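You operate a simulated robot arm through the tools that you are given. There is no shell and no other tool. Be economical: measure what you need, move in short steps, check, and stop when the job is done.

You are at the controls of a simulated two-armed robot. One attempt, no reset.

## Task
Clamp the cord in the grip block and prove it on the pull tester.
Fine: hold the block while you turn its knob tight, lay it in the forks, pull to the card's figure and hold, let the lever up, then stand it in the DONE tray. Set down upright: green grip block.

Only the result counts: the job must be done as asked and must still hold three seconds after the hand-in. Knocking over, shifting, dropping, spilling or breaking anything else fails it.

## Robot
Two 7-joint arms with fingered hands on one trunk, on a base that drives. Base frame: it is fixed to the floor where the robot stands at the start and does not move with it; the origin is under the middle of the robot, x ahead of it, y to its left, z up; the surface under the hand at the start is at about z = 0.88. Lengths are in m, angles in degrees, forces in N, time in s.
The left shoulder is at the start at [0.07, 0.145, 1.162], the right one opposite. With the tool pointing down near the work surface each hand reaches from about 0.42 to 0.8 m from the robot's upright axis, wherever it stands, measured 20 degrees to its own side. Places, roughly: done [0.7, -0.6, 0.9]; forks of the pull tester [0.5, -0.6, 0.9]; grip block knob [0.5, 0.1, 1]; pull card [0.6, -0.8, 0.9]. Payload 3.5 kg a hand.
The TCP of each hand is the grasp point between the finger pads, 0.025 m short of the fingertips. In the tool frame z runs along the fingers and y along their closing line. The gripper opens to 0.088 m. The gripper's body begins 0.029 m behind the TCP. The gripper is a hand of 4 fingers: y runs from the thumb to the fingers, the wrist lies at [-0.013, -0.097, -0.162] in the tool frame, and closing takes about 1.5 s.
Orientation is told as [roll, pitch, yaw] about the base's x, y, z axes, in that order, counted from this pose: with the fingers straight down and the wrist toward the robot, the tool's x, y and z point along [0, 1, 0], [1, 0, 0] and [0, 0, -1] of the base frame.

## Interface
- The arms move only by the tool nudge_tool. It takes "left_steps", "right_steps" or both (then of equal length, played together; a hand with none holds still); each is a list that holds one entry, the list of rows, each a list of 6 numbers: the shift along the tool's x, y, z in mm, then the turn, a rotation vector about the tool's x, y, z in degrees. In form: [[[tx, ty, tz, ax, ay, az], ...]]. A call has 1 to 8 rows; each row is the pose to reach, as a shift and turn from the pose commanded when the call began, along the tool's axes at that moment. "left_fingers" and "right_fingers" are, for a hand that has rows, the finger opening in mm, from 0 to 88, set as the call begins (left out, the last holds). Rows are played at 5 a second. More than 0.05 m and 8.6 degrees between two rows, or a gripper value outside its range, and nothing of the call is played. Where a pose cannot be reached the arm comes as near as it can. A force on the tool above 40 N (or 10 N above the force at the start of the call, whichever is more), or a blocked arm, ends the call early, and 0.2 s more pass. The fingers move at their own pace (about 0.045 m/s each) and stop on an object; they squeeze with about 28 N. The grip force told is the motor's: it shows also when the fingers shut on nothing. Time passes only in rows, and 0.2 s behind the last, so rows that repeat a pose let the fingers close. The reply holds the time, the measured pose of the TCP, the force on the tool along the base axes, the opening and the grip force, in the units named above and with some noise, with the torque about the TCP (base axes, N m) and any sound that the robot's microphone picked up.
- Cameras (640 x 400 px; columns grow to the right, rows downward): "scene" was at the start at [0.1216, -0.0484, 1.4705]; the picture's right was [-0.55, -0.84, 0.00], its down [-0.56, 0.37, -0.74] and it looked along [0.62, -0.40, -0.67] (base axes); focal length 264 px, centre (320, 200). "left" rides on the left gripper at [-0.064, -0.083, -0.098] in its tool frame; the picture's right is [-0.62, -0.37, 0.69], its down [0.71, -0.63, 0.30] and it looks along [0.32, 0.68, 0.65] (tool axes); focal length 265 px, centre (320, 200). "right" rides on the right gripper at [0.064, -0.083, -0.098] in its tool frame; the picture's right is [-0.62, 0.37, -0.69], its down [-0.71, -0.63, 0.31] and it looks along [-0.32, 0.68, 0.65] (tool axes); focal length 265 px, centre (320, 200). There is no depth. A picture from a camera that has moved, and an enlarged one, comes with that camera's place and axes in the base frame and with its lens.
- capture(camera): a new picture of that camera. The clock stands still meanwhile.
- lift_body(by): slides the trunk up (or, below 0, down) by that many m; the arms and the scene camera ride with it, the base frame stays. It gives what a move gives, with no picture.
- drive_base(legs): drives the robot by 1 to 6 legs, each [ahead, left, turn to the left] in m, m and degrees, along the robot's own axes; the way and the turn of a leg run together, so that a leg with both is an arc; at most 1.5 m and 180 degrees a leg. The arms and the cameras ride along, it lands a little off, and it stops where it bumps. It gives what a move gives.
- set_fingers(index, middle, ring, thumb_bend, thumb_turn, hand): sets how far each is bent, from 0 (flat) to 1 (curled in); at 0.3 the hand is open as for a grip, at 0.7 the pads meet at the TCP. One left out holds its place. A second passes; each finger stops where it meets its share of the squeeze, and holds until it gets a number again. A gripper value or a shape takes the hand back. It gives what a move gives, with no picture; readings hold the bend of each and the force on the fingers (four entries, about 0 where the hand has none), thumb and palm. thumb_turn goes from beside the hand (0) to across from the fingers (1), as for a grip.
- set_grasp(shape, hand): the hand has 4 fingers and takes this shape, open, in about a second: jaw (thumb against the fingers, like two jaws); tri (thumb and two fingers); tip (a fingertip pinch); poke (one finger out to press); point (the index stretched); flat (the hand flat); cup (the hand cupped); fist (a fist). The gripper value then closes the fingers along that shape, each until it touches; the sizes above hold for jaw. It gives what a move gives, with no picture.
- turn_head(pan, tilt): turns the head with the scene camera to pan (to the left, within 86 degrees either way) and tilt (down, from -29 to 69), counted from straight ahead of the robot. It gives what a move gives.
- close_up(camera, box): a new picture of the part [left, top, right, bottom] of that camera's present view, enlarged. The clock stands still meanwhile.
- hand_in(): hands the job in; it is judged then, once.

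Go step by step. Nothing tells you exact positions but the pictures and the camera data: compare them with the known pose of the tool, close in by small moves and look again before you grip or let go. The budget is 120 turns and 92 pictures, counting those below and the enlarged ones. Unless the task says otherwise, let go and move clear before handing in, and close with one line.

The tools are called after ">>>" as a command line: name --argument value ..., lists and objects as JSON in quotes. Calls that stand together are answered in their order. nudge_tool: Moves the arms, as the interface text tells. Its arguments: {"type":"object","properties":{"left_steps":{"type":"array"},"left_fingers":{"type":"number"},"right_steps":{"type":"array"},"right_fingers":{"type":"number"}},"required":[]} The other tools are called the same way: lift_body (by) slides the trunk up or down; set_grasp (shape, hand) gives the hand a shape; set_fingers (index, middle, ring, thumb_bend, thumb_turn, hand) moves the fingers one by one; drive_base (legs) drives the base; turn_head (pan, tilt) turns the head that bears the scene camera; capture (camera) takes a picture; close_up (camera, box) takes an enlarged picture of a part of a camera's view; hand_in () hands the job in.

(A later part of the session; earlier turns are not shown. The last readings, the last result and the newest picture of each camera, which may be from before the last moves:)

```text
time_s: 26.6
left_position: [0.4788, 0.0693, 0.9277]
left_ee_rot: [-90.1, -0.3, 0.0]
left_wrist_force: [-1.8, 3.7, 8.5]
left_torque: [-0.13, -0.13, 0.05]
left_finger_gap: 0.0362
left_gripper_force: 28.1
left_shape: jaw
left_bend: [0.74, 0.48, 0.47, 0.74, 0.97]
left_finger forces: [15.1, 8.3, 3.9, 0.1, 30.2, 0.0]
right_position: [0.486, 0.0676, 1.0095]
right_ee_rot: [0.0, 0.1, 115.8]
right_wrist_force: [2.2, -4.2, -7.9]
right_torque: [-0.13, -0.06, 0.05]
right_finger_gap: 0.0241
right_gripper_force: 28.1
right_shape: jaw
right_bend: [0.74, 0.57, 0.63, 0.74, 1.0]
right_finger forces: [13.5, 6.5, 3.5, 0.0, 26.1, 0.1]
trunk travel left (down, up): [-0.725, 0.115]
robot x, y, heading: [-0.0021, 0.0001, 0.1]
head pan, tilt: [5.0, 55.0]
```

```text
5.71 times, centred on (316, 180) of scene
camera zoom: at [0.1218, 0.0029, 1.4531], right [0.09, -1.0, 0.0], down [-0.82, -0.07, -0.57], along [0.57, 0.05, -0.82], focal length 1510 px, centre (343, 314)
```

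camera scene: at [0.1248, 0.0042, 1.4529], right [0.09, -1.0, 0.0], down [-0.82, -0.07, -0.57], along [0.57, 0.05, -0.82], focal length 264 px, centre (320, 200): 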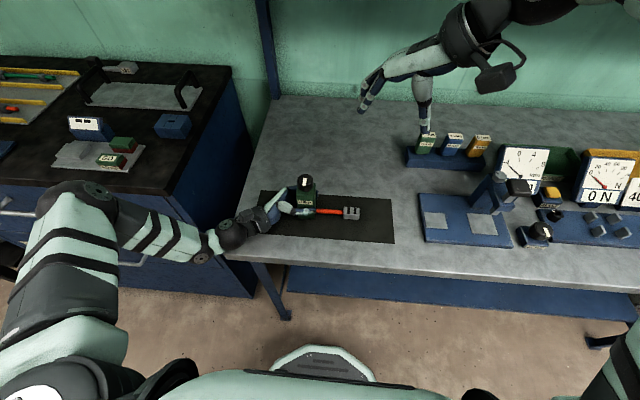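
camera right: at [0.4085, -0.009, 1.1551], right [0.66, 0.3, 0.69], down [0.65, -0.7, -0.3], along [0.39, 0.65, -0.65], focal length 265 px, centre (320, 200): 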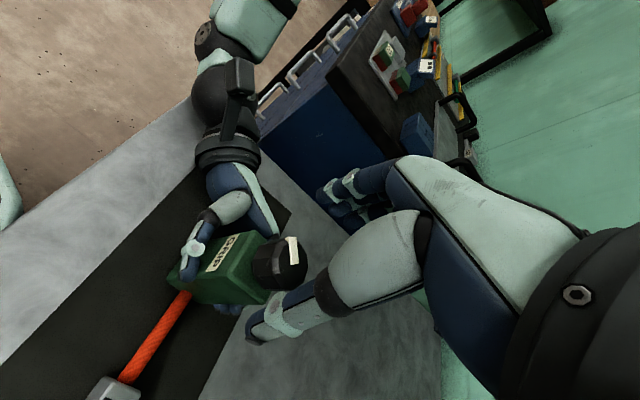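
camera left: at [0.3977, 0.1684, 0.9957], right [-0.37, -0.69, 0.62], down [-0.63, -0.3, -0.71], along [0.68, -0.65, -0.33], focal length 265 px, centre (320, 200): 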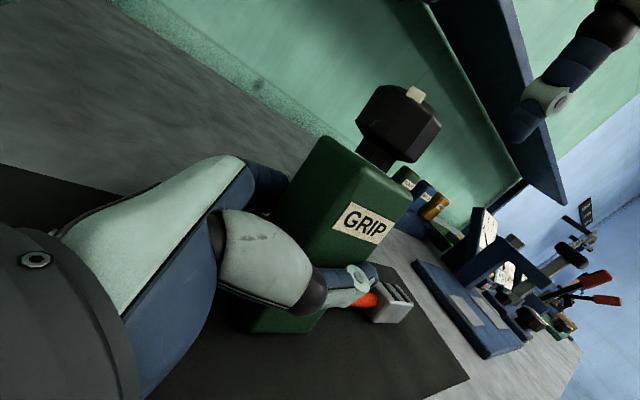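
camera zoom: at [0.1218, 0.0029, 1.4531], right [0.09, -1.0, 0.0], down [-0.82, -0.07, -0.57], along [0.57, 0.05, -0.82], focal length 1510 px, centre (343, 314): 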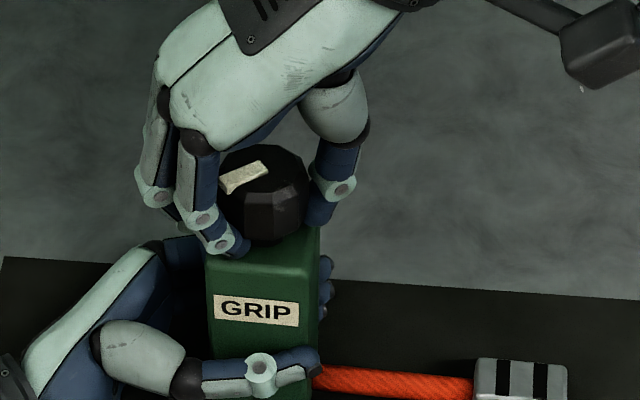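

A solid three-finger grip. I turn clockwise from yaw 116 to about 52, easing down slightly.

>>> nudge_tool --right_steps '[[[0, 0, 1, 0, 0, 8], [0, 0, 2, 0, 0, 16], [0, 0, 3, 0, 0, 24], [0, 0, 3, 0, 0, 32], [0, 0, 3, 0, 0, 40], [0, 0, 3, 0, 0, 48], [0, 0, 3, 0, 0, 56], [0, 0, 3, 0, 0, 64]]]'

>>> close_up --camera "scene" --box '[260, 145, 372, 215]'

```text
time_s: 28.4
left_position: [0.4789, 0.0697, 0.9282]
left_ee_rot: [-90.1, -0.3, -0.1]
left_wrist_force: [7.0, -6.9, 4.5]
left_torque: [-0.1, -0.02, -0.03]
left_finger_gap: 0.0359
left_gripper_force: 28.0
left_shape: jaw
left_bend: [0.74, 0.48, 0.47, 0.74, 0.97]
left_finger forces: [17.9, 9.2, 4.1, 0.0, 25.2, 0.0]
right_position: [0.4838, 0.0688, 1.0067]
right_ee_rot: [0.0, -0.2, 51.9]
right_wrist_force: [-3.6, 9.3, 0.0]
right_torque: [-0.18, 0.19, 0.29]
right_finger_gap: 0.0251
right_gripper_force: 28.1
right_shape: jaw
right_bend: [0.74, 0.55, 0.58, 0.76, 1.0]
right_finger forces: [23.5, 10.4, 4.4, 0.1, 33.7, 0.1]
trunk travel left (down, up): [-0.725, 0.115]
robot x, y, heading: [0.0034, 0.0017, 0.1]
head pan, tilt: [5.0, 55.0]
```

```text
5.71 times, centred on (316, 180) of scene
camera zoom: at [0.1214, 0.0037, 1.4532], right [0.09, -1.0, 0.0], down [-0.82, -0.07, -0.57], along [0.57, 0.05, -0.82], focal length 1510 px, centre (343, 314)
```

zoom: 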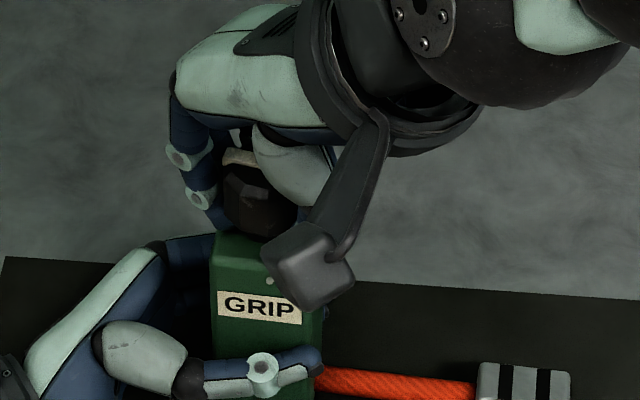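

Tracking was clean with a reaction torque of 0.29 N m. I continue a bit further, then release and lift.

>>> nudge_tool --right_steps '[[[0, 0, 0, 0, 0, 8], [0, 0, 0, 0, 0, 16], [0, 0, 0, 0, 0, 16]]]'

>>> nudge_tool --right_steps '[[[0, 0, 0, 0, 0, 0], [0, 0, 0, 0, 0, 0], [0, 0, 0, 0, 0, 0], [0, 0, 0, 0, 0, 0], [0, 0, 0, 0, 0, 0], [0, 0, -15, 0, 0, 0], [0, 0, -35, 0, 0, 0], [0, 0, -55, 0, 0, 0]]]' --right_fingers 80

>>> nudge_tool --right_steps '[[[0, 0, 0, 0, 0, -8.5], [0, 0, 0, 0, 0, -17], [0, 0, 0, 0, 0, -25.5], [0, 0, 0, 0, 0, -34], [0, 0, 0, 0, 0, -42.5], [0, 0, 0, 0, 0, -51], [0, 0, 0, 0, 0, -59.5], [0, 0, 0, 0, 0, -68]]]'

>>> close_up --camera "scene" --box '[260, 145, 372, 215]'

```text
time_s: 29.2
left_position: [0.4796, 0.0687, 0.9298]
left_ee_rot: [-90.2, -0.3, 0.0]
left_wrist_force: [7.4, -13.2, 9.7]
left_torque: [-0.17, -0.11, -0.07]
left_finger_gap: 0.0359
left_gripper_force: 27.1
left_shape: jaw
left_bend: [0.74, 0.48, 0.47, 0.74, 0.96]
left_finger forces: [18.1, 9.0, 4.1, 0.1, 24.5, 0.0]
right_position: [0.4853, 0.069, 1.0083]
right_ee_rot: [0.5, -0.2, 35.5]
right_wrist_force: [-4.7, 14.1, -4.8]
right_torque: [-0.06, 0.31, 0.35]
right_finger_gap: 0.0245
right_gripper_force: 28.3
right_shape: jaw
right_bend: [0.74, 0.54, 0.57, 0.78, 1.0]
right_finger forces: [25.2, 11.4, 3.3, 0.0, 41.9, 0.1]
trunk travel left (down, up): [-0.725, 0.115]
robot x, y, heading: [-0.0001, 0.0001, -0.0]
head pan, tilt: [5.0, 55.0]
```

```text
time_s: 31.0
left_position: [0.4793, 0.0691, 0.9288]
left_ee_rot: [-90.1, -0.2, 0.0]
left_wrist_force: [-0.6, 0.3, 4.5]
left_torque: [-0.06, -0.16, 0.03]
left_finger_gap: 0.036
left_gripper_force: 28.0
left_shape: jaw
left_bend: [0.74, 0.48, 0.47, 0.74, 0.97]
left_finger forces: [15.9, 8.1, 4.1, 0.0, 28.6, 0.0]
right_position: [0.484, 0.0696, 1.0611]
right_ee_rot: [0.0, 0.0, 35.9]
right_wrist_force: [0.2, 0.7, 0.5]
right_torque: [0.01, 0.0, 0.02]
right_finger_gap: 0.0798
right_gripper_force: 0.2
right_shape: jaw
right_bend: [0.31, 0.32, 0.3, 0.32, 0.98]
right_finger forces: [0.0, 0.0, 0.1, 0.0, 0.1, 0.0]
trunk travel left (down, up): [-0.725, 0.115]
robot x, y, heading: [0.0003, 0.0017, 0.1]
head pan, tilt: [5.0, 55.0]
```

```text
time_s: 32.8
left_position: [0.479, 0.0693, 0.9281]
left_ee_rot: [-90.0, -0.2, 0.0]
left_wrist_force: [-0.8, 2.1, 3.9]
left_torque: [-0.11, -0.14, 0.01]
left_finger_gap: 0.0362
left_gripper_force: 27.7
left_shape: jaw
left_bend: [0.74, 0.48, 0.47, 0.74, 0.97]
left_finger forces: [15.7, 8.1, 4.3, 0.0, 28.8, 0.0]
right_position: [0.4848, 0.0687, 1.0605]
right_ee_rot: [-0.1, 0.0, 104.1]
right_wrist_force: [0.7, -0.5, -0.2]
right_torque: [0.0, 0.02, 0.02]
right_finger_gap: 0.0798
right_gripper_force: 0.0
right_shape: jaw
right_bend: [0.31, 0.32, 0.3, 0.32, 0.98]
right_finger forces: [0.0, 0.1, 0.0, 0.1, 0.0, 0.0]
trunk travel left (down, up): [-0.725, 0.115]
robot x, y, heading: [0.0006, 0.0014, 0.0]
head pan, tilt: [5.0, 55.0]
```

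```text
5.71 times, centred on (316, 180) of scene
camera zoom: at [0.1212, 0.0024, 1.4533], right [0.09, -1.0, 0.0], down [-0.82, -0.07, -0.57], along [0.57, 0.05, -0.82], focal length 1510 px, centre (343, 314)
```

zoom: 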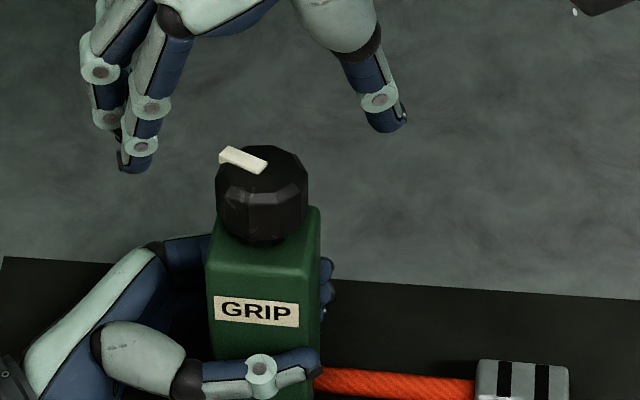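

The pointer went another ~46° clockwise while the hand turned 80°, so either it slips or it is near tight. I do another stroke and read the torque along the way.

>>> nudge_tool --right_steps '[[[0, 0, 15, 0, 0, 0], [0, 0, 30, 0, 0, 0], [0, 0, 45, 0, 0, 0], [0, 0, 53, 0, 0, 0], [0, 0, 53, 0, 0, 0]]]'

>>> nudge_tool --right_steps '[[[0, 0, 0, 0, 0, 0], [0, 0, 0, 0, 0, 0], [0, 0, 0, 0, 0, 0], [0, 0, 0, 0, 0, 0], [0, 0, 0, 0, 0, 0], [0, 0, 0, 0, 0, 0], [0, 0, 0, 0, 0, 0], [0, 0, 2, 0, 0, 0]]]' --right_fingers 10

>>> nudge_tool --right_steps '[[[0, 0, 1, 0, 0, 8], [0, 0, 2, 0, 0, 16], [0, 0, 2, 0, 0, 24]]]'

>>> nudge_tool --right_steps '[[[0, 0, 0, 0, 0, 8], [0, 0, 0, 0, 0, 16], [0, 0, 0, 0, 0, 24], [0, 0, 0, 0, 0, 32]]]'

>>> close_up --camera "scene" --box '[260, 145, 372, 215]'

```text
time_s: 34.0
left_position: [0.4786, 0.0688, 0.9282]
left_ee_rot: [-90.1, -0.3, 0.0]
left_wrist_force: [-0.9, 1.4, 3.4]
left_torque: [-0.08, -0.15, -0.01]
left_finger_gap: 0.0362
left_gripper_force: 27.6
left_shape: jaw
left_bend: [0.74, 0.48, 0.47, 0.74, 0.97]
left_finger forces: [15.6, 8.3, 4.3, 0.0, 28.6, 0.1]
right_position: [0.4859, 0.0663, 1.0086]
right_ee_rot: [-0.1, 0.0, 104.0]
right_wrist_force: [-0.1, 0.4, 1.0]
right_torque: [0.01, 0.01, -0.01]
right_finger_gap: 0.0801
right_gripper_force: 0.1
right_shape: jaw
right_bend: [0.31, 0.32, 0.3, 0.32, 0.98]
right_finger forces: [0.0, 0.1, 0.0, 0.0, 0.1, 0.0]
trunk travel left (down, up): [-0.725, 0.115]
robot x, y, heading: [-0.0005, -0.0018, -0.2]
head pan, tilt: [5.0, 55.0]
```

```text
time_s: 35.8
left_position: [0.4785, 0.0693, 0.9284]
left_ee_rot: [-90.1, -0.2, 0.1]
left_wrist_force: [2.3, 4.5, 7.4]
left_torque: [-0.18, -0.18, 0.19]
left_finger_gap: 0.0361
left_gripper_force: 27.6
left_shape: jaw
left_bend: [0.74, 0.48, 0.47, 0.74, 0.97]
left_finger forces: [15.9, 8.9, 4.3, 0.0, 28.8, 0.0]
right_position: [0.4854, 0.0688, 1.0055]
right_ee_rot: [-0.2, 0.0, 103.9]
right_wrist_force: [-2.1, -3.6, 0.0]
right_torque: [0.29, 0.19, -0.11]
right_finger_gap: 0.0277
right_gripper_force: 28.4
right_shape: jaw
right_bend: [0.74, 0.56, 0.57, 0.76, 1.0]
right_finger forces: [16.9, 6.7, 0.0, 0.0, 23.4, 0.1]
trunk travel left (down, up): [-0.725, 0.115]
robot x, y, heading: [-0.0023, -0.0006, 0.0]
head pan, tilt: [5.0, 55.0]
```

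```text
time_s: 36.6
left_position: [0.4774, 0.0697, 0.9282]
left_ee_rot: [-90.0, -0.2, 0.1]
left_wrist_force: [5.7, 3.6, 5.3]
left_torque: [-0.14, -0.06, -0.14]
left_finger_gap: 0.0365
left_gripper_force: 28.2
left_shape: jaw
left_bend: [0.74, 0.48, 0.47, 0.74, 0.96]
left_finger forces: [18.6, 9.4, 4.0, 0.0, 27.1, 0.1]
right_position: [0.4851, 0.0689, 1.0056]
right_ee_rot: [-0.2, -0.2, 79.9]
right_wrist_force: [-5.6, -5.1, 13.4]
right_torque: [-0.03, 0.19, 0.26]
right_finger_gap: 0.0264
right_gripper_force: 27.8
right_shape: jaw
right_bend: [0.75, 0.56, 0.58, 0.75, 1.0]
right_finger forces: [22.1, 8.7, 2.9, 0.0, 33.9, 0.0]
trunk travel left (down, up): [-0.725, 0.115]
robot x, y, heading: [-0.0003, 0.0028, -0.2]
head pan, tilt: [5.0, 55.0]
```

```text
time_s: 37.6
left_position: [0.4777, 0.0677, 0.9293]
left_ee_rot: [-90.0, -0.3, -0.1]
left_wrist_force: [8.6, -4.2, 3.5]
left_torque: [-0.13, -0.02, -0.35]
left_finger_gap: 0.0371
left_gripper_force: 28.3
left_shape: jaw
left_bend: [0.74, 0.48, 0.47, 0.75, 0.96]
left_finger forces: [20.7, 9.4, 4.3, 0.0, 26.2, 0.0]
right_position: [0.4839, 0.0698, 1.0043]
right_ee_rot: [0.2, -0.2, 48.0]
right_wrist_force: [-6.2, 6.6, 9.5]
right_torque: [0.15, 0.13, 0.49]
right_finger_gap: 0.0269
right_gripper_force: 27.6
right_shape: jaw
right_bend: [0.75, 0.55, 0.54, 0.76, 1.0]
right_finger forces: [19.0, 16.1, 4.2, 0.0, 47.5, 0.0]
trunk travel left (down, up): [-0.725, 0.115]
robot x, y, heading: [0.0022, 0.0009, 0.1]
head pan, tilt: [5.0, 55.0]
```

```text
5.71 times, centred on (316, 180) of scene
camera zoom: at [0.1204, 0.003, 1.4533], right [0.09, -1.0, 0.0], down [-0.81, -0.07, -0.58], along [0.57, 0.05, -0.82], focal length 1510 px, centre (343, 314)
```

zoom: 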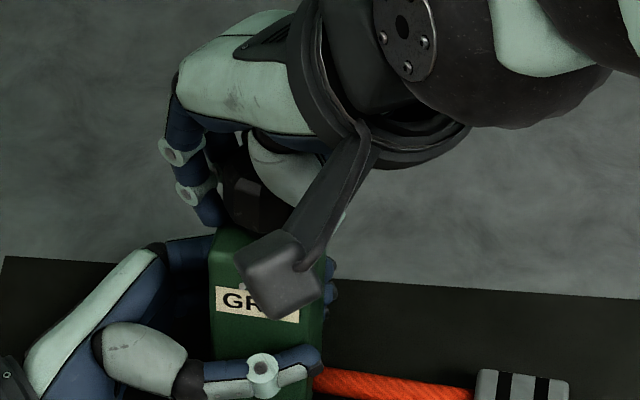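

Torque has risen to 0.49 N m, so it is tightening. I turn a little more, then release and check the pointer.

>>> nudge_tool --right_steps '[[[0, 0, 0, 0, 0, 7], [0, 0, 0, 0, 0, 14], [0, 0, 0, 0, 0, 14]]]'

>>> nudge_tool --right_steps '[[[0, 0, 0, 0, 0, 0], [0, 0, 0, 0, 0, 0], [0, 0, 0, 0, 0, 0], [0, 0, 0, 0, 0, 0], [0, 0, 0, 0, 0, 0], [0, 0, -15, 0, 0, 0], [0, 0, -35, 0, 0, 0], [0, 0, -55, 0, 0, 0]]]' --right_fingers 80

>>> nudge_tool --right_steps '[[[0, 0, 0, 0, 0, -8.5], [0, 0, 0, 0, 0, -17], [0, 0, 0, 0, 0, -25.5], [0, 0, 0, 0, 0, -34], [0, 0, 0, 0, 0, -42.5], [0, 0, 0, 0, 0, -51], [0, 0, 0, 0, 0, -59.5], [0, 0, 0, 0, 0, -68]]]'

>>> close_up --camera "scene" --box '[260, 145, 372, 215]'

```text
time_s: 38.4
left_position: [0.478, 0.0704, 0.9292]
left_ee_rot: [-90.2, -0.2, -0.1]
left_wrist_force: [5.8, -14.3, 8.6]
left_torque: [-0.07, -0.05, -0.36]
left_finger_gap: 0.0365
left_gripper_force: 28.0
left_shape: jaw
left_bend: [0.74, 0.48, 0.48, 0.75, 0.95]
left_finger forces: [19.7, 7.6, 3.6, 0.0, 26.3, 0.1]
right_position: [0.4879, 0.0652, 1.0085]
right_ee_rot: [1.0, -0.3, 33.1]
right_wrist_force: [-5.1, 12.1, -7.3]
right_torque: [-0.04, 0.36, 0.42]
right_finger_gap: 0.0262
right_gripper_force: 28.0
right_shape: jaw
right_bend: [0.75, 0.53, 0.55, 0.79, 1.0]
right_finger forces: [30.0, 15.5, 4.1, 0.0, 52.1, 0.0]
trunk travel left (down, up): [-0.725, 0.115]
robot x, y, heading: [0.0026, -0.0035, -0.2]
head pan, tilt: [5.0, 55.0]
```

```text
time_s: 40.2
left_position: [0.4777, 0.0683, 0.9284]
left_ee_rot: [-89.9, -0.2, -0.1]
left_wrist_force: [0.0, 1.1, 3.5]
left_torque: [-0.14, -0.12, -0.01]
left_finger_gap: 0.0359
left_gripper_force: 28.3
left_shape: jaw
left_bend: [0.74, 0.5, 0.5, 0.73, 0.96]
left_finger forces: [16.0, 7.4, 4.0, 0.0, 28.6, 0.1]
right_position: [0.4845, 0.0686, 1.0598]
right_ee_rot: [-0.2, -0.1, 34.0]
right_wrist_force: [1.1, 0.0, 0.0]
right_torque: [0.02, 0.01, 0.0]
right_finger_gap: 0.0799
right_gripper_force: 0.2
right_shape: jaw
right_bend: [0.31, 0.32, 0.3, 0.32, 0.98]
right_finger forces: [0.1, 0.0, 0.1, 0.0, 0.0, 0.0]
trunk travel left (down, up): [-0.725, 0.115]
robot x, y, heading: [-0.0028, 0.002, -0.1]
head pan, tilt: [5.0, 55.0]
```

```text
time_s: 42.0
left_position: [0.4781, 0.069, 0.9279]
left_ee_rot: [-90.0, -0.1, 0.0]
left_wrist_force: [-0.7, 0.8, 4.1]
left_torque: [-0.15, -0.1, -0.03]
left_finger_gap: 0.0358
left_gripper_force: 28.4
left_shape: jaw
left_bend: [0.74, 0.5, 0.5, 0.73, 0.96]
left_finger forces: [16.1, 7.5, 4.1, 0.0, 28.4, 0.1]
right_position: [0.4841, 0.069, 1.0599]
right_ee_rot: [-0.3, -0.1, 102.0]
right_wrist_force: [-0.1, 0.6, -0.5]
right_torque: [-0.01, -0.01, -0.03]
right_finger_gap: 0.08
right_gripper_force: 0.1
right_shape: jaw
right_bend: [0.31, 0.32, 0.3, 0.32, 0.98]
right_finger forces: [0.0, 0.0, 0.1, 0.0, 0.1, 0.1]
trunk travel left (down, up): [-0.725, 0.115]
robot x, y, heading: [-0.0017, 0.0009, 0.1]
head pan, tilt: [5.0, 55.0]
```

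```text
5.71 times, centred on (316, 180) of scene
camera zoom: at [0.1204, 0.002, 1.4534], right [0.09, -1.0, 0.0], down [-0.81, -0.07, -0.58], along [0.57, 0.05, -0.82], focal length 1510 px, centre (343, 314)
```

zoom: 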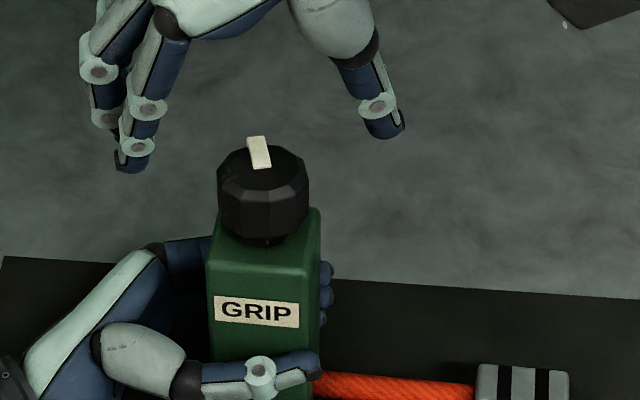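

The pointer has advanced ~57° more (about 165° total), and torque is building. I repeat the stroke.

>>> nudge_tool --right_steps '[[[0, 0, 15, 0, 0, -4], [0, 0, 30, 0, 0, -8], [0, 0, 45, 0, 0, -8], [0, 0, 53, 0, 0, -8], [0, 0, 53, 0, 0, -8]]]'

>>> nudge_tool --right_steps '[[[0, 0, 0, 0, 0, 0], [0, 0, 0, 0, 0, 0], [0, 0, 0, 0, 0, 0], [0, 0, 0, 0, 0, 0], [0, 0, 0, 0, 0, 0], [0, 0, 0, 0, 0, 0], [0, 0, 0, 0, 0, 0], [0, 0, 2, 0, 0, 0]]]' --right_fingers 10

>>> nudge_tool --right_steps '[[[0, 0, 1, 0, 0, 8], [0, 0, 2, 0, 0, 16], [0, 0, 2, 0, 0, 24], [0, 0, 2, 0, 0, 32]]]'

>>> nudge_tool --right_steps '[[[0, 0, 0, 0, 0, 8], [0, 0, 0, 0, 0, 16], [0, 0, 0, 0, 0, 24], [0, 0, 0, 0, 0, 32], [0, 0, 0, 0, 0, 38], [0, 0, 0, 0, 0, 38]]]'

>>> nudge_tool --right_steps '[[[0, 0, 0, 0, 0, 0], [0, 0, 0, 0, 0, 0], [0, 0, 0, 0, 0, 0], [0, 0, 0, 0, 0, 0], [0, 0, 0, 0, 0, 0], [0, 0, -15, 0, 0, 0], [0, 0, -35, 0, 0, 0], [0, 0, -55, 0, 0, 0]]]' --right_fingers 80

>>> nudge_tool --right_steps '[[[0, 0, 0, 0, 0, -8.5], [0, 0, 0, 0, 0, -17], [0, 0, 0, 0, 0, -25.5], [0, 0, 0, 0, 0, -34], [0, 0, 0, 0, 0, -42.5], [0, 0, 0, 0, 0, -51], [0, 0, 0, 0, 0, -59.5], [0, 0, 0, 0, 0, -68]]]'

>>> close_up --camera "scene" --box '[260, 145, 372, 215]'

```text
time_s: 43.2
left_position: [0.4782, 0.0693, 0.9282]
left_ee_rot: [-90.1, -0.2, 0.1]
left_wrist_force: [-0.6, 1.4, 3.1]
left_torque: [-0.08, -0.08, -0.05]
left_finger_gap: 0.0356
left_gripper_force: 27.8
left_shape: jaw
left_bend: [0.74, 0.5, 0.5, 0.73, 0.96]
left_finger forces: [15.9, 7.5, 4.2, 0.0, 28.4, 0.0]
right_position: [0.4847, 0.0665, 1.0064]
right_ee_rot: [-0.1, 0.0, 110.0]
right_wrist_force: [0.0, 0.0, -0.5]
right_torque: [0.02, 0.03, 0.01]
right_finger_gap: 0.0804
right_gripper_force: 0.0
right_shape: jaw
right_bend: [0.31, 0.32, 0.3, 0.32, 0.98]
right_finger forces: [0.0, 0.0, 0.1, 0.0, 0.1, 0.0]
trunk travel left (down, up): [-0.725, 0.115]
robot x, y, heading: [-0.0009, -0.0004, 0.3]
head pan, tilt: [5.0, 55.0]
```

```text
time_s: 45.0
left_position: [0.4783, 0.0693, 0.9293]
left_ee_rot: [-90.0, -0.2, 0.0]
left_wrist_force: [-0.2, 3.2, 6.0]
left_torque: [-0.13, -0.22, 0.13]
left_finger_gap: 0.0358
left_gripper_force: 28.2
left_shape: jaw
left_bend: [0.74, 0.49, 0.49, 0.73, 0.96]
left_finger forces: [15.7, 8.0, 4.3, 0.0, 28.9, 0.0]
right_position: [0.4835, 0.0678, 1.0067]
right_ee_rot: [-0.4, 0.0, 110.0]
right_wrist_force: [-3.8, 0.1, 11.3]
right_torque: [0.76, 0.4, -0.05]
right_finger_gap: 0.0318
right_gripper_force: 28.1
right_shape: jaw
right_bend: [0.74, 0.5, 0.53, 0.76, 1.0]
right_finger forces: [23.8, 9.6, 0.0, 0.0, 23.5, 0.1]
trunk travel left (down, up): [-0.725, 0.115]
robot x, y, heading: [-0.0006, -0.0028, -0.0]
head pan, tilt: [5.0, 55.0]
```

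```text
time_s: 46.0
left_position: [0.4758, 0.0705, 0.9287]
left_ee_rot: [-89.8, -0.2, -0.1]
left_wrist_force: [5.6, 2.5, 5.7]
left_torque: [-0.23, -0.05, -0.23]
left_finger_gap: 0.0365
left_gripper_force: 27.8
left_shape: jaw
left_bend: [0.74, 0.49, 0.49, 0.74, 0.96]
left_finger forces: [18.4, 8.7, 4.3, 0.0, 27.5, 0.0]
right_position: [0.4816, 0.0692, 1.0053]
right_ee_rot: [-0.3, -0.3, 78.0]
right_wrist_force: [-6.7, -3.0, 27.4]
right_torque: [0.77, 0.16, 0.42]
right_finger_gap: 0.0303
right_gripper_force: 28.1
right_shape: jaw
right_bend: [0.76, 0.5, 0.53, 0.75, 1.0]
right_finger forces: [34.5, 13.3, 0.0, 0.1, 26.3, 0.0]
trunk travel left (down, up): [-0.725, 0.115]
robot x, y, heading: [0.0018, -0.0009, -0.1]
head pan, tilt: [5.0, 55.0]
```

```text
time_s: 47.4
left_position: [0.4762, 0.0682, 0.9291]
left_ee_rot: [-90.1, -0.1, -0.1]
left_wrist_force: [4.5, -11.2, 2.2]
left_torque: [-0.14, 0.06, -0.72]
left_finger_gap: 0.0366
left_gripper_force: 27.9
left_shape: jaw
left_bend: [0.74, 0.49, 0.49, 0.75, 0.96]
left_finger forces: [20.8, 7.6, 3.9, 0.1, 28.0, 0.1]
right_position: [0.4841, 0.0686, 1.0037]
right_ee_rot: [0.5, 0.0, 39.7]
right_wrist_force: [-3.4, 12.8, 0.2]
right_torque: [0.56, 0.17, 0.75]
right_finger_gap: 0.0258
right_gripper_force: 28.1
right_shape: jaw
right_bend: [0.75, 0.53, 0.54, 0.75, 1.0]
right_finger forces: [24.4, 25.7, 2.5, 0.0, 24.2, 0.1]
trunk travel left (down, up): [-0.725, 0.115]
robot x, y, heading: [0.0013, -0.0032, -0.4]
head pan, tilt: [5.0, 55.0]
```

```text
time_s: 49.2
left_position: [0.4787, 0.0697, 0.9293]
left_ee_rot: [-90.0, -0.2, 0.0]
left_wrist_force: [-0.5, 0.0, 3.5]
left_torque: [-0.09, -0.05, -0.05]
left_finger_gap: 0.0359
left_gripper_force: 27.8
left_shape: jaw
left_bend: [0.74, 0.5, 0.49, 0.73, 0.97]
left_finger forces: [15.9, 7.4, 3.9, 0.1, 28.4, 0.0]
right_position: [0.4838, 0.0684, 1.0576]
right_ee_rot: [-0.2, -0.1, 40.1]
right_wrist_force: [0.5, 0.7, -0.1]
right_torque: [0.01, 0.04, -0.01]
right_finger_gap: 0.0799
right_gripper_force: 0.0
right_shape: jaw
right_bend: [0.31, 0.32, 0.3, 0.32, 0.98]
right_finger forces: [0.0, 0.0, 0.1, 0.0, 0.0, 0.1]
trunk travel left (down, up): [-0.725, 0.115]
robot x, y, heading: [-0.0003, 0.0014, 0.0]
head pan, tilt: [5.0, 55.0]
```

```text
time_s: 51.0
left_position: [0.4781, 0.0691, 0.929]
left_ee_rot: [-89.9, -0.1, 0.0]
left_wrist_force: [-1.1, 0.1, 3.5]
left_torque: [-0.08, -0.06, -0.02]
left_finger_gap: 0.0359
left_gripper_force: 27.3
left_shape: jaw
left_bend: [0.74, 0.5, 0.49, 0.73, 0.97]
left_finger forces: [15.8, 7.1, 3.7, 0.1, 28.5, 0.1]
right_position: [0.4839, 0.0677, 1.0583]
right_ee_rot: [-0.2, 0.1, 108.2]
right_wrist_force: [-0.3, -1.1, 0.5]
right_torque: [-0.02, 0.03, 0.01]
right_finger_gap: 0.0798
right_gripper_force: 0.0
right_shape: jaw
right_bend: [0.31, 0.32, 0.3, 0.32, 0.98]
right_finger forces: [0.0, 0.0, 0.0, 0.0, 0.0, 0.0]
trunk travel left (down, up): [-0.725, 0.115]
robot x, y, heading: [0.0006, 0.0017, -0.0]
head pan, tilt: [5.0, 55.0]
```

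```text
5.71 times, centred on (316, 180) of scene
camera zoom: at [0.1195, 0.0024, 1.4534], right [0.09, -1.0, 0.0], down [-0.81, -0.07, -0.58], along [0.57, 0.05, -0.82], focal length 1510 px, centre (343, 314)
```

zoom: 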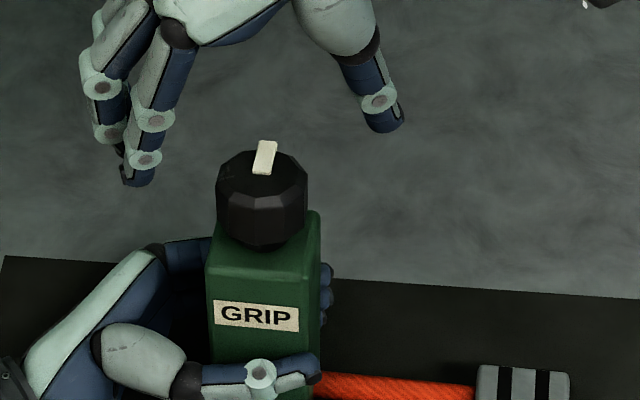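

Torque reached 0.75 N m and the pointer stopped almost exactly 180° from its start, so it looks tight. A short confirming twist will show whether it still moves.

>>> nudge_tool --right_steps '[[[0, 0, 15, 0, 0, 8], [0, 0, 30, 0, 0, 16], [0, 0, 45, 0, 0, 24], [0, 0, 51, 0, 0, 30], [0, 0, 51, 0, 0, 30]]]'

>>> nudge_tool --right_steps '[[[0, 0, 0, 0, 0, 0], [0, 0, 0, 0, 0, 0], [0, 0, 0, 0, 0, 0], [0, 0, 0, 0, 0, 0], [0, 0, 0, 0, 0, 0], [0, 0, 0, 0, 0, 0], [0, 0, 0, 0, 0, 0], [0, 0, 2, 0, 0, 0]]]' --right_fingers 10

>>> nudge_tool --right_steps '[[[0, 0, 1, 0, 0, 5], [0, 0, 2, 0, 0, 10], [0, 0, 2, 0, 0, 16], [0, 0, 2, 0, 0, 22], [0, 0, 2, 0, 0, 28], [0, 0, 2, 0, 0, 28]]]'

>>> nudge_tool --right_steps '[[[0, 0, 0, 0, 0, 0], [0, 0, 0, 0, 0, 0], [0, 0, 0, 0, 0, 0], [0, 0, 0, 0, 0, 0], [0, 0, 0, 0, 0, 0], [0, 0, -15, 0, 0, -8], [0, 0, -35, 0, 0, -16], [0, 0, -55, 0, 0, -24]]]' --right_fingers 80

>>> close_up --camera "scene" --box '[260, 145, 372, 215]'

```text
time_s: 52.2
left_position: [0.4768, 0.0694, 0.9281]
left_ee_rot: [-90.0, -0.2, 0.0]
left_wrist_force: [-1.0, 0.0, 4.3]
left_torque: [-0.06, -0.05, -0.02]
left_finger_gap: 0.0357
left_gripper_force: 28.5
left_shape: jaw
left_bend: [0.74, 0.5, 0.49, 0.73, 0.97]
left_finger forces: [15.9, 6.9, 3.7, 0.1, 28.5, 0.1]
right_position: [0.4837, 0.0683, 1.0085]
right_ee_rot: [-0.1, -0.1, 78.0]
right_wrist_force: [0.6, -0.7, 0.3]
right_torque: [-0.02, 0.01, 0.02]
right_finger_gap: 0.0796
right_gripper_force: 0.1
right_shape: jaw
right_bend: [0.31, 0.32, 0.3, 0.32, 0.98]
right_finger forces: [0.1, 0.0, 0.1, 0.0, 0.0, 0.1]
trunk travel left (down, up): [-0.725, 0.115]
robot x, y, heading: [0.0005, 0.002, -0.0]
head pan, tilt: [5.0, 55.0]
```

```text
time_s: 54.0
left_position: [0.4773, 0.0683, 0.9288]
left_ee_rot: [-89.8, -0.2, 0.1]
left_wrist_force: [1.8, 4.2, 5.1]
left_torque: [-0.11, -0.07, 0.02]
left_finger_gap: 0.036
left_gripper_force: 27.9
left_shape: jaw
left_bend: [0.74, 0.5, 0.49, 0.73, 0.97]
left_finger forces: [16.9, 7.9, 3.9, 0.0, 27.1, 0.1]
right_position: [0.4848, 0.068, 1.0081]
right_ee_rot: [-0.3, -0.2, 77.9]
right_wrist_force: [-4.6, -5.2, 5.1]
right_torque: [-0.44, 0.25, 0.02]
right_finger_gap: 0.0256
right_gripper_force: 28.1
right_shape: jaw
right_bend: [0.74, 0.54, 0.59, 0.75, 1.0]
right_finger forces: [15.9, 7.4, 0.2, 0.0, 41.5, 0.0]
trunk travel left (down, up): [-0.725, 0.115]
robot x, y, heading: [0.0016, -0.0001, -0.1]
head pan, tilt: [5.0, 55.0]
```

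```text
time_s: 55.4
left_position: [0.4769, 0.07, 0.9285]
left_ee_rot: [-90.0, -0.2, 0.1]
left_wrist_force: [7.8, -1.2, 0.5]
left_torque: [-0.07, -0.05, -0.2]
left_finger_gap: 0.0367
left_gripper_force: 28.0
left_shape: jaw
left_bend: [0.74, 0.48, 0.48, 0.75, 0.96]
left_finger forces: [19.2, 9.2, 4.5, 0.0, 26.1, 0.1]
right_position: [0.4836, 0.0705, 1.0046]
right_ee_rot: [-0.1, -0.3, 50.0]
right_wrist_force: [-6.6, 4.7, 30.2]
right_torque: [-0.06, 0.19, 0.18]
right_finger_gap: 0.0265
right_gripper_force: 27.5
right_shape: jaw
right_bend: [0.76, 0.54, 0.57, 0.77, 1.0]
right_finger forces: [35.1, 7.1, 3.6, 0.0, 55.3, 0.0]
trunk travel left (down, up): [-0.725, 0.115]
robot x, y, heading: [-0.0034, -0.0016, 0.0]
head pan, tilt: [5.0, 55.0]
```

```text
time_s: 57.2
left_position: [0.4758, 0.0687, 0.9284]
left_ee_rot: [-90.0, -0.2, 0.0]
left_wrist_force: [-1.7, 0.1, 3.4]
left_torque: [-0.1, 0.0, -0.01]
left_finger_gap: 0.0359
left_gripper_force: 27.9
left_shape: jaw
left_bend: [0.74, 0.49, 0.48, 0.74, 0.97]
left_finger forces: [15.0, 7.0, 3.5, 0.0, 28.3, 0.1]
right_position: [0.4851, 0.0682, 1.0576]
right_ee_rot: [-0.2, 0.0, 74.1]
right_wrist_force: [-0.6, -1.2, -0.4]
right_torque: [0.0, -0.02, 0.01]
right_finger_gap: 0.0798
right_gripper_force: 0.1
right_shape: jaw
right_bend: [0.31, 0.32, 0.3, 0.32, 0.98]
right_finger forces: [0.0, 0.0, 0.1, 0.0, 0.0, 0.0]
trunk travel left (down, up): [-0.725, 0.115]
robot x, y, heading: [-0.0013, 0.0025, 0.1]
head pan, tilt: [5.0, 55.0]
```

```text
5.71 times, centred on (316, 180) of scene
camera zoom: at [0.1189, 0.0025, 1.4534], right [0.09, -1.0, 0.0], down [-0.81, -0.07, -0.58], along [0.57, 0.05, -0.82], focal length 1510 px, centre (343, 314)
```

zoom: 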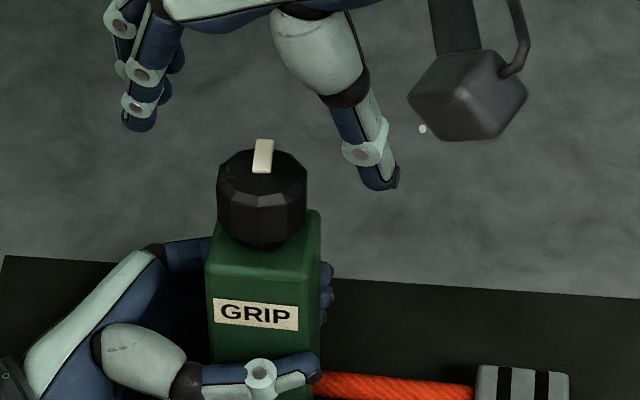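

That short twist was inconclusive, as the knob didn't advance under only 0.2 N m. I do another full stroke from yaw 110.

>>> nudge_tool --right_steps '[[[0, 0, 0, 0, 0, -8], [0, 0, 0, 0, 0, -16], [0, 0, 0, 0, 0, -24], [0, 0, 0, 0, 0, -32], [0, 0, 15, 0, 0, -36], [0, 0, 35, 0, 0, -36], [0, 0, 51, 0, 0, -36], [0, 0, 51, 0, 0, -36]]]'

>>> nudge_tool --right_steps '[[[0, 0, 0, 0, 0, 0], [0, 0, 0, 0, 0, 0], [0, 0, 0, 0, 0, 0], [0, 0, 0, 0, 0, 0], [0, 0, 0, 0, 0, 0], [0, 0, 0, 0, 0, 0], [0, 0, 0, 0, 0, 0], [0, 0, 0, 0, 0, 0]]]' --right_fingers 0

>>> nudge_tool --right_steps '[[[0, 0, 0, 0, 0, 6], [0, 0, 0, 0, 0, 12], [0, 0, 0, 0, 0, 18], [0, 0, 0, 0, 0, 24], [0, 0, 0, 0, 0, 30], [0, 0, 0, 0, 0, 36]]]'

>>> nudge_tool --right_steps '[[[0, 0, 0, 0, 0, 7], [0, 0, 0, 0, 0, 14], [0, 0, 0, 0, 0, 21], [0, 0, 0, 0, 0, 28], [0, 0, 0, 0, 0, 35], [0, 0, 0, 0, 0, 35]]]'

>>> close_up --camera "scene" --box '[260, 145, 372, 215]'

>>> nudge_tool --right_steps '[[[0, 0, 0, 0, 0, 0], [0, 0, 0, 0, 0, 0], [0, 0, 0, 0, 0, 0], [0, 0, 0, 0, 0, 0], [0, 0, 0, 0, 0, 0], [0, 0, -15, 0, 0, -8], [0, 0, -35, 0, 0, -16], [0, 0, -55, 0, 0, -24]]]' --right_fingers 80

>>> nudge_tool --right_steps '[[[0, 0, 0, 0, 0, -8], [0, 0, 0, 0, 0, -16], [0, 0, 0, 0, 0, -24], [0, 0, 0, 0, 0, -32], [0, 0, 0, 0, 0, -40]]]'

>>> close_up --camera "scene" --box '[260, 145, 372, 215]'

```text
time_s: 59.0
left_position: [0.4774, 0.0689, 0.929]
left_ee_rot: [-90.0, -0.1, 0.0]
left_wrist_force: [-2.1, -0.5, 4.3]
left_torque: [-0.08, -0.02, -0.04]
left_finger_gap: 0.0361
left_gripper_force: 28.0
left_shape: jaw
left_bend: [0.74, 0.49, 0.49, 0.74, 0.97]
left_finger forces: [15.0, 7.0, 3.5, 0.1, 28.3, 0.0]
right_position: [0.4852, 0.0692, 1.0069]
right_ee_rot: [-0.2, 0.1, 110.0]
right_wrist_force: [0.3, -0.2, -1.0]
right_torque: [-0.01, -0.01, 0.0]
right_finger_gap: 0.0799
right_gripper_force: 0.2
right_shape: jaw
right_bend: [0.31, 0.32, 0.3, 0.32, 0.98]
right_finger forces: [0.0, 0.1, 0.1, 0.1, 0.0, 0.0]
trunk travel left (down, up): [-0.725, 0.115]
robot x, y, heading: [0.0001, -0.0021, -0.1]
head pan, tilt: [5.0, 55.0]
```

```text
time_s: 60.8
left_position: [0.4773, 0.0692, 0.9286]
left_ee_rot: [-90.0, -0.3, 0.0]
left_wrist_force: [-1.2, 4.6, 8.5]
left_torque: [-0.17, -0.22, 0.17]
left_finger_gap: 0.036
left_gripper_force: 28.4
left_shape: jaw
left_bend: [0.74, 0.49, 0.48, 0.74, 0.97]
left_finger forces: [15.2, 7.9, 4.3, 0.0, 29.1, 0.0]
right_position: [0.485, 0.07, 1.0057]
right_ee_rot: [-0.1, 0.0, 109.9]
right_wrist_force: [0.2, -1.0, -0.2]
right_torque: [0.32, 0.17, -0.1]
right_finger_gap: 0.0264
right_gripper_force: 28.3
right_shape: jaw
right_bend: [0.74, 0.63, 0.6, 0.75, 1.0]
right_finger forces: [17.7, 7.0, 0.0, 0.0, 24.0, 0.0]
trunk travel left (down, up): [-0.725, 0.115]
robot x, y, heading: [0.0009, -0.0004, -0.4]
head pan, tilt: [5.0, 55.0]
```

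```text
time_s: 62.2
left_position: [0.4773, 0.0683, 0.93]
left_ee_rot: [-90.1, -0.4, 0.0]
left_wrist_force: [-0.7, 3.7, 11.9]
left_torque: [-0.25, -0.25, -0.22]
left_finger_gap: 0.036
left_gripper_force: 28.1
left_shape: jaw
left_bend: [0.74, 0.49, 0.48, 0.74, 0.97]
left_finger forces: [15.6, 7.9, 4.2, 0.1, 29.0, 0.1]
right_position: [0.4846, 0.0683, 1.0052]
right_ee_rot: [-0.2, 0.1, 73.8]
right_wrist_force: [-0.5, -3.0, -10.9]
right_torque: [0.07, 0.15, 0.24]
right_finger_gap: 0.0232
right_gripper_force: 28.6
right_shape: jaw
right_bend: [0.75, 0.62, 0.6, 0.76, 1.0]
right_finger forces: [18.5, 8.1, 0.1, 0.0, 25.9, 0.0]
trunk travel left (down, up): [-0.725, 0.115]
robot x, y, heading: [0.003, -0.001, -0.1]
head pan, tilt: [5.0, 55.0]
```

```text
time_s: 63.6
left_position: [0.4781, 0.0688, 0.9298]
left_ee_rot: [-90.2, -0.3, -0.1]
left_wrist_force: [2.6, -9.5, 16.7]
left_torque: [-0.11, -0.2, -0.64]
left_finger_gap: 0.0367
left_gripper_force: 28.3
left_shape: jaw
left_bend: [0.74, 0.5, 0.48, 0.74, 0.96]
left_finger forces: [20.9, 6.6, 3.4, 0.0, 24.6, 0.0]
right_position: [0.4868, 0.0673, 1.007]
right_ee_rot: [0.8, -0.4, 38.2]
right_wrist_force: [-2.1, 7.9, -18.3]
right_torque: [0.28, 0.31, 0.68]
right_finger_gap: 0.0203
right_gripper_force: 28.0
right_shape: jaw
right_bend: [0.76, 0.62, 0.6, 0.75, 1.0]
right_finger forces: [33.5, 14.9, 0.0, 0.1, 28.6, 0.0]
trunk travel left (down, up): [-0.725, 0.115]
robot x, y, heading: [0.0009, 0.0022, -0.0]
head pan, tilt: [5.0, 55.0]
```

```text
5.71 times, centred on (316, 180) of scene
camera zoom: at [0.1205, 0.0033, 1.4532], right [0.09, -1.0, 0.0], down [-0.81, -0.07, -0.58], along [0.57, 0.05, -0.82], focal length 1510 px, centre (343, 314)
```

zoom: 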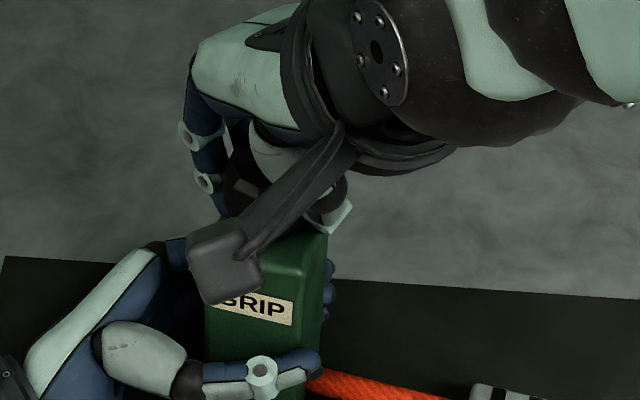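

```text
time_s: 65.4
left_position: [0.4797, 0.0689, 0.9296]
left_ee_rot: [-90.0, -0.2, 0.0]
left_wrist_force: [-0.8, 1.1, 0.4]
left_torque: [-0.06, -0.06, 0.02]
left_finger_gap: 0.0365
left_gripper_force: 27.5
left_shape: jaw
left_bend: [0.74, 0.5, 0.49, 0.74, 0.97]
left_finger forces: [17.2, 7.8, 4.4, 0.1, 26.8, 0.1]
right_position: [0.4835, 0.069, 1.0611]
right_ee_rot: [-0.1, 0.1, 63.2]
right_wrist_force: [-0.1, 0.2, -0.9]
right_torque: [-0.01, 0.0, 0.01]
right_finger_gap: 0.0797
right_gripper_force: 0.1
right_shape: jaw
right_bend: [0.31, 0.32, 0.3, 0.32, 0.98]
right_finger forces: [0.1, 0.1, 0.1, 0.0, 0.0, 0.0]
trunk travel left (down, up): [-0.725, 0.115]
robot x, y, heading: [0.0017, -0.0044, 0.1]
head pan, tilt: [5.0, 55.0]
```

```text
time_s: 66.6
left_position: [0.4773, 0.0684, 0.928]
left_ee_rot: [-90.0, -0.2, 0.1]
left_wrist_force: [-0.4, 0.1, 0.2]
left_torque: [-0.09, -0.01, -0.01]
left_finger_gap: 0.0367
left_gripper_force: 28.1
left_shape: jaw
left_bend: [0.74, 0.5, 0.49, 0.74, 0.97]
left_finger forces: [17.4, 7.9, 4.4, 0.0, 26.7, 0.0]
right_position: [0.4847, 0.0678, 1.0618]
right_ee_rot: [-0.2, -0.2, 103.0]
right_wrist_force: [0.1, -0.4, 0.1]
right_torque: [0.0, -0.02, 0.01]
right_finger_gap: 0.0796
right_gripper_force: 0.0
right_shape: jaw
right_bend: [0.31, 0.32, 0.3, 0.32, 0.98]
right_finger forces: [0.0, 0.0, 0.1, 0.1, 0.0, 0.0]
trunk travel left (down, up): [-0.725, 0.115]
robot x, y, heading: [-0.0001, 0.0013, -0.1]
head pan, tilt: [5.0, 55.0]
```

```text
5.71 times, centred on (316, 180) of scene
camera zoom: at [0.1207, 0.0021, 1.4533], right [0.09, -1.0, 0.0], down [-0.81, -0.07, -0.58], along [0.57, 0.05, -0.82], focal length 1510 px, centre (343, 314)
```

zoom: 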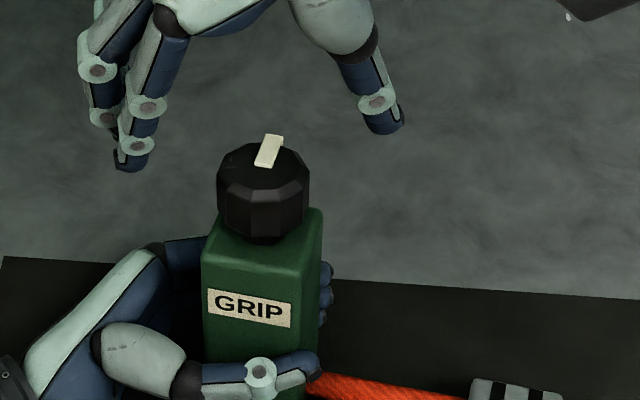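

The torque now only turned the whole block slightly in the left grip while the pointer stayed fixed to it, so the knob is tight. I retreat the right hand and lift the block.

>>> nudge_tool --right_steps '[[[0, 0, -40, 0, 0, 0], [20, -30, -60, 0, 0, 8], [40, -65, -75, 0, 0, 16], [60, -100, -90, 0, 0, 24], [80, -140, -100, 0, 0, 32], [100, -180, -110, 0, 0, 40], [120, -220, -120, 0, 0, 48], [140, -260, -130, 0, 0, 56]]]'

>>> nudge_tool --left_steps '[[[-15, 0, 0, 0, 0, 0], [-40, 0, 0, 0, 0, 0], [-70, 0, 0, 0, 0, 0], [-100, 0, 0, 0, 0, 0], [-130, 0, 0, 0, 0, 0], [-160, 0, 0, 0, 0, 0], [-190, 0, 0, 0, 0, 0]]]'

>>> capture --camera "scene"

```text
time_s: 68.4
left_position: [0.4783, 0.0686, 0.9279]
left_ee_rot: [-90.0, -0.3, -0.1]
left_wrist_force: [-1.3, -0.5, 1.9]
left_torque: [-0.08, -0.01, -0.02]
left_finger_gap: 0.0368
left_gripper_force: 28.2
left_shape: jaw
left_bend: [0.74, 0.49, 0.48, 0.74, 0.97]
left_finger forces: [17.1, 7.9, 4.1, 0.0, 27.2, 0.0]
right_position: [0.4054, -0.2169, 1.1916]
right_ee_rot: [-0.1, -0.2, 47.0]
right_wrist_force: [0.4, -0.3, 0.6]
right_torque: [0.01, -0.01, -0.02]
right_finger_gap: 0.0802
right_gripper_force: 0.0
right_shape: jaw
right_bend: [0.31, 0.32, 0.3, 0.32, 0.98]
right_finger forces: [0.1, 0.0, 0.1, 0.0, 0.0, 0.0]
trunk travel left (down, up): [-0.725, 0.115]
robot x, y, heading: [-0.001, -0.0029, -0.0]
head pan, tilt: [5.0, 55.0]
```

```text
time_s: 70.0
left_position: [0.4765, 0.0694, 1.1155]
left_ee_rot: [-89.9, 0.2, 0.0]
left_wrist_force: [0.0, -0.6, -5.5]
left_torque: [0.01, 0.01, 0.01]
left_finger_gap: 0.0362
left_gripper_force: 28.4
left_shape: jaw
left_bend: [0.74, 0.49, 0.47, 0.74, 0.99]
left_finger forces: [17.3, 8.6, 4.3, 0.0, 26.9, 0.1]
right_position: [0.4078, -0.2152, 1.1906]
right_ee_rot: [0.0, 0.0, 46.9]
right_wrist_force: [0.5, 0.1, 0.0]
right_torque: [0.04, -0.01, -0.03]
right_finger_gap: 0.08
right_gripper_force: 0.0
right_shape: jaw
right_bend: [0.31, 0.32, 0.3, 0.32, 0.98]
right_finger forces: [0.0, 0.0, 0.1, 0.0, 0.0, 0.0]
trunk travel left (down, up): [-0.725, 0.115]
robot x, y, heading: [0.001, 0.004, 0.1]
head pan, tilt: [5.0, 55.0]
```

```text
50 pictures are left
camera scene: at [0.1232, 0.0033, 1.453], right [0.09, -1.0, 0.0], down [-0.82, -0.07, -0.57], along [0.57, 0.05, -0.82], focal length 264 px, centre (320, 200)
```

scene: 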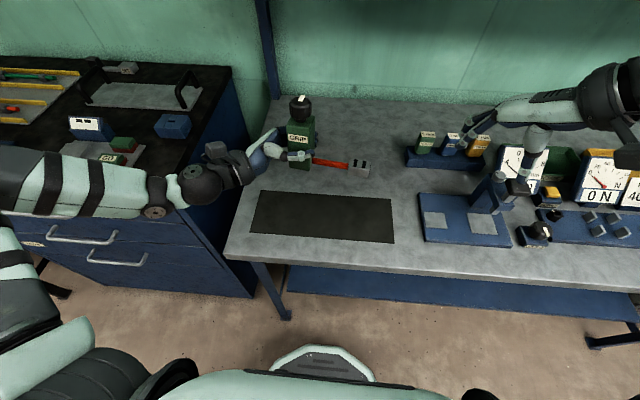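

The block and cord hang together in the left hand. I drive sideways to the tester.

>>> drive_base --legs '[[0, -0.65, 0]]'

>>> turn_head --pan -10 --tilt 55

>>> capture --camera "scene"

```text
time_s: 73.7
left_position: [0.4769, -0.5912, 1.1159]
left_ee_rot: [-89.9, 0.2, -0.4]
left_wrist_force: [-0.1, 1.0, -5.0]
left_torque: [0.0, -0.01, -0.03]
left_finger_gap: 0.0362
left_gripper_force: 28.5
left_shape: jaw
left_bend: [0.74, 0.49, 0.47, 0.74, 0.99]
left_finger forces: [17.3, 8.6, 4.4, 0.0, 26.7, 0.1]
right_position: [0.405, -0.877, 1.1906]
right_ee_rot: [-0.1, 0.1, 46.6]
right_wrist_force: [-0.8, 0.3, 0.1]
right_torque: [0.02, 0.03, 0.02]
right_finger_gap: 0.0796
right_gripper_force: 0.0
right_shape: jaw
right_bend: [0.31, 0.32, 0.3, 0.32, 0.98]
right_finger forces: [0.0, 0.0, 0.0, 0.0, 0.1, 0.0]
trunk travel left (down, up): [-0.725, 0.115]
robot x, y, heading: [-0.0003, -0.6598, -0.4]
head pan, tilt: [5.0, 55.0]
```

```text
time_s: 74.5
left_position: [0.4762, -0.5933, 1.1148]
left_ee_rot: [-89.9, 0.0, -0.4]
left_wrist_force: [0.3, 0.2, -6.5]
left_torque: [0.01, 0.0, 0.02]
left_finger_gap: 0.0367
left_gripper_force: 28.1
left_shape: jaw
left_bend: [0.74, 0.49, 0.47, 0.74, 0.99]
left_finger forces: [17.3, 8.7, 4.4, 0.1, 27.0, 0.0]
right_position: [0.4057, -0.8771, 1.1897]
right_ee_rot: [0.0, 0.0, 46.6]
right_wrist_force: [0.3, 0.9, -0.1]
right_torque: [0.01, 0.0, 0.02]
right_finger_gap: 0.0801
right_gripper_force: 0.1
right_shape: jaw
right_bend: [0.31, 0.32, 0.3, 0.32, 0.98]
right_finger forces: [0.0, 0.1, 0.0, 0.0, 0.1, 0.0]
trunk travel left (down, up): [-0.725, 0.115]
robot x, y, heading: [0.0008, -0.6597, -0.3]
head pan, tilt: [-10.0, 55.0]
```

```text
49 pictures are left
camera scene: at [0.1211, -0.6752, 1.4529], right [-0.18, -0.98, 0.0], down [-0.81, 0.15, -0.57], along [0.56, -0.1, -0.82], focal length 264 px, centre (320, 200)
```

scene: 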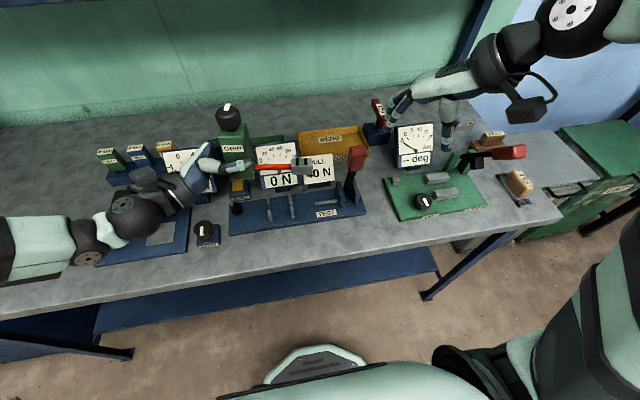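

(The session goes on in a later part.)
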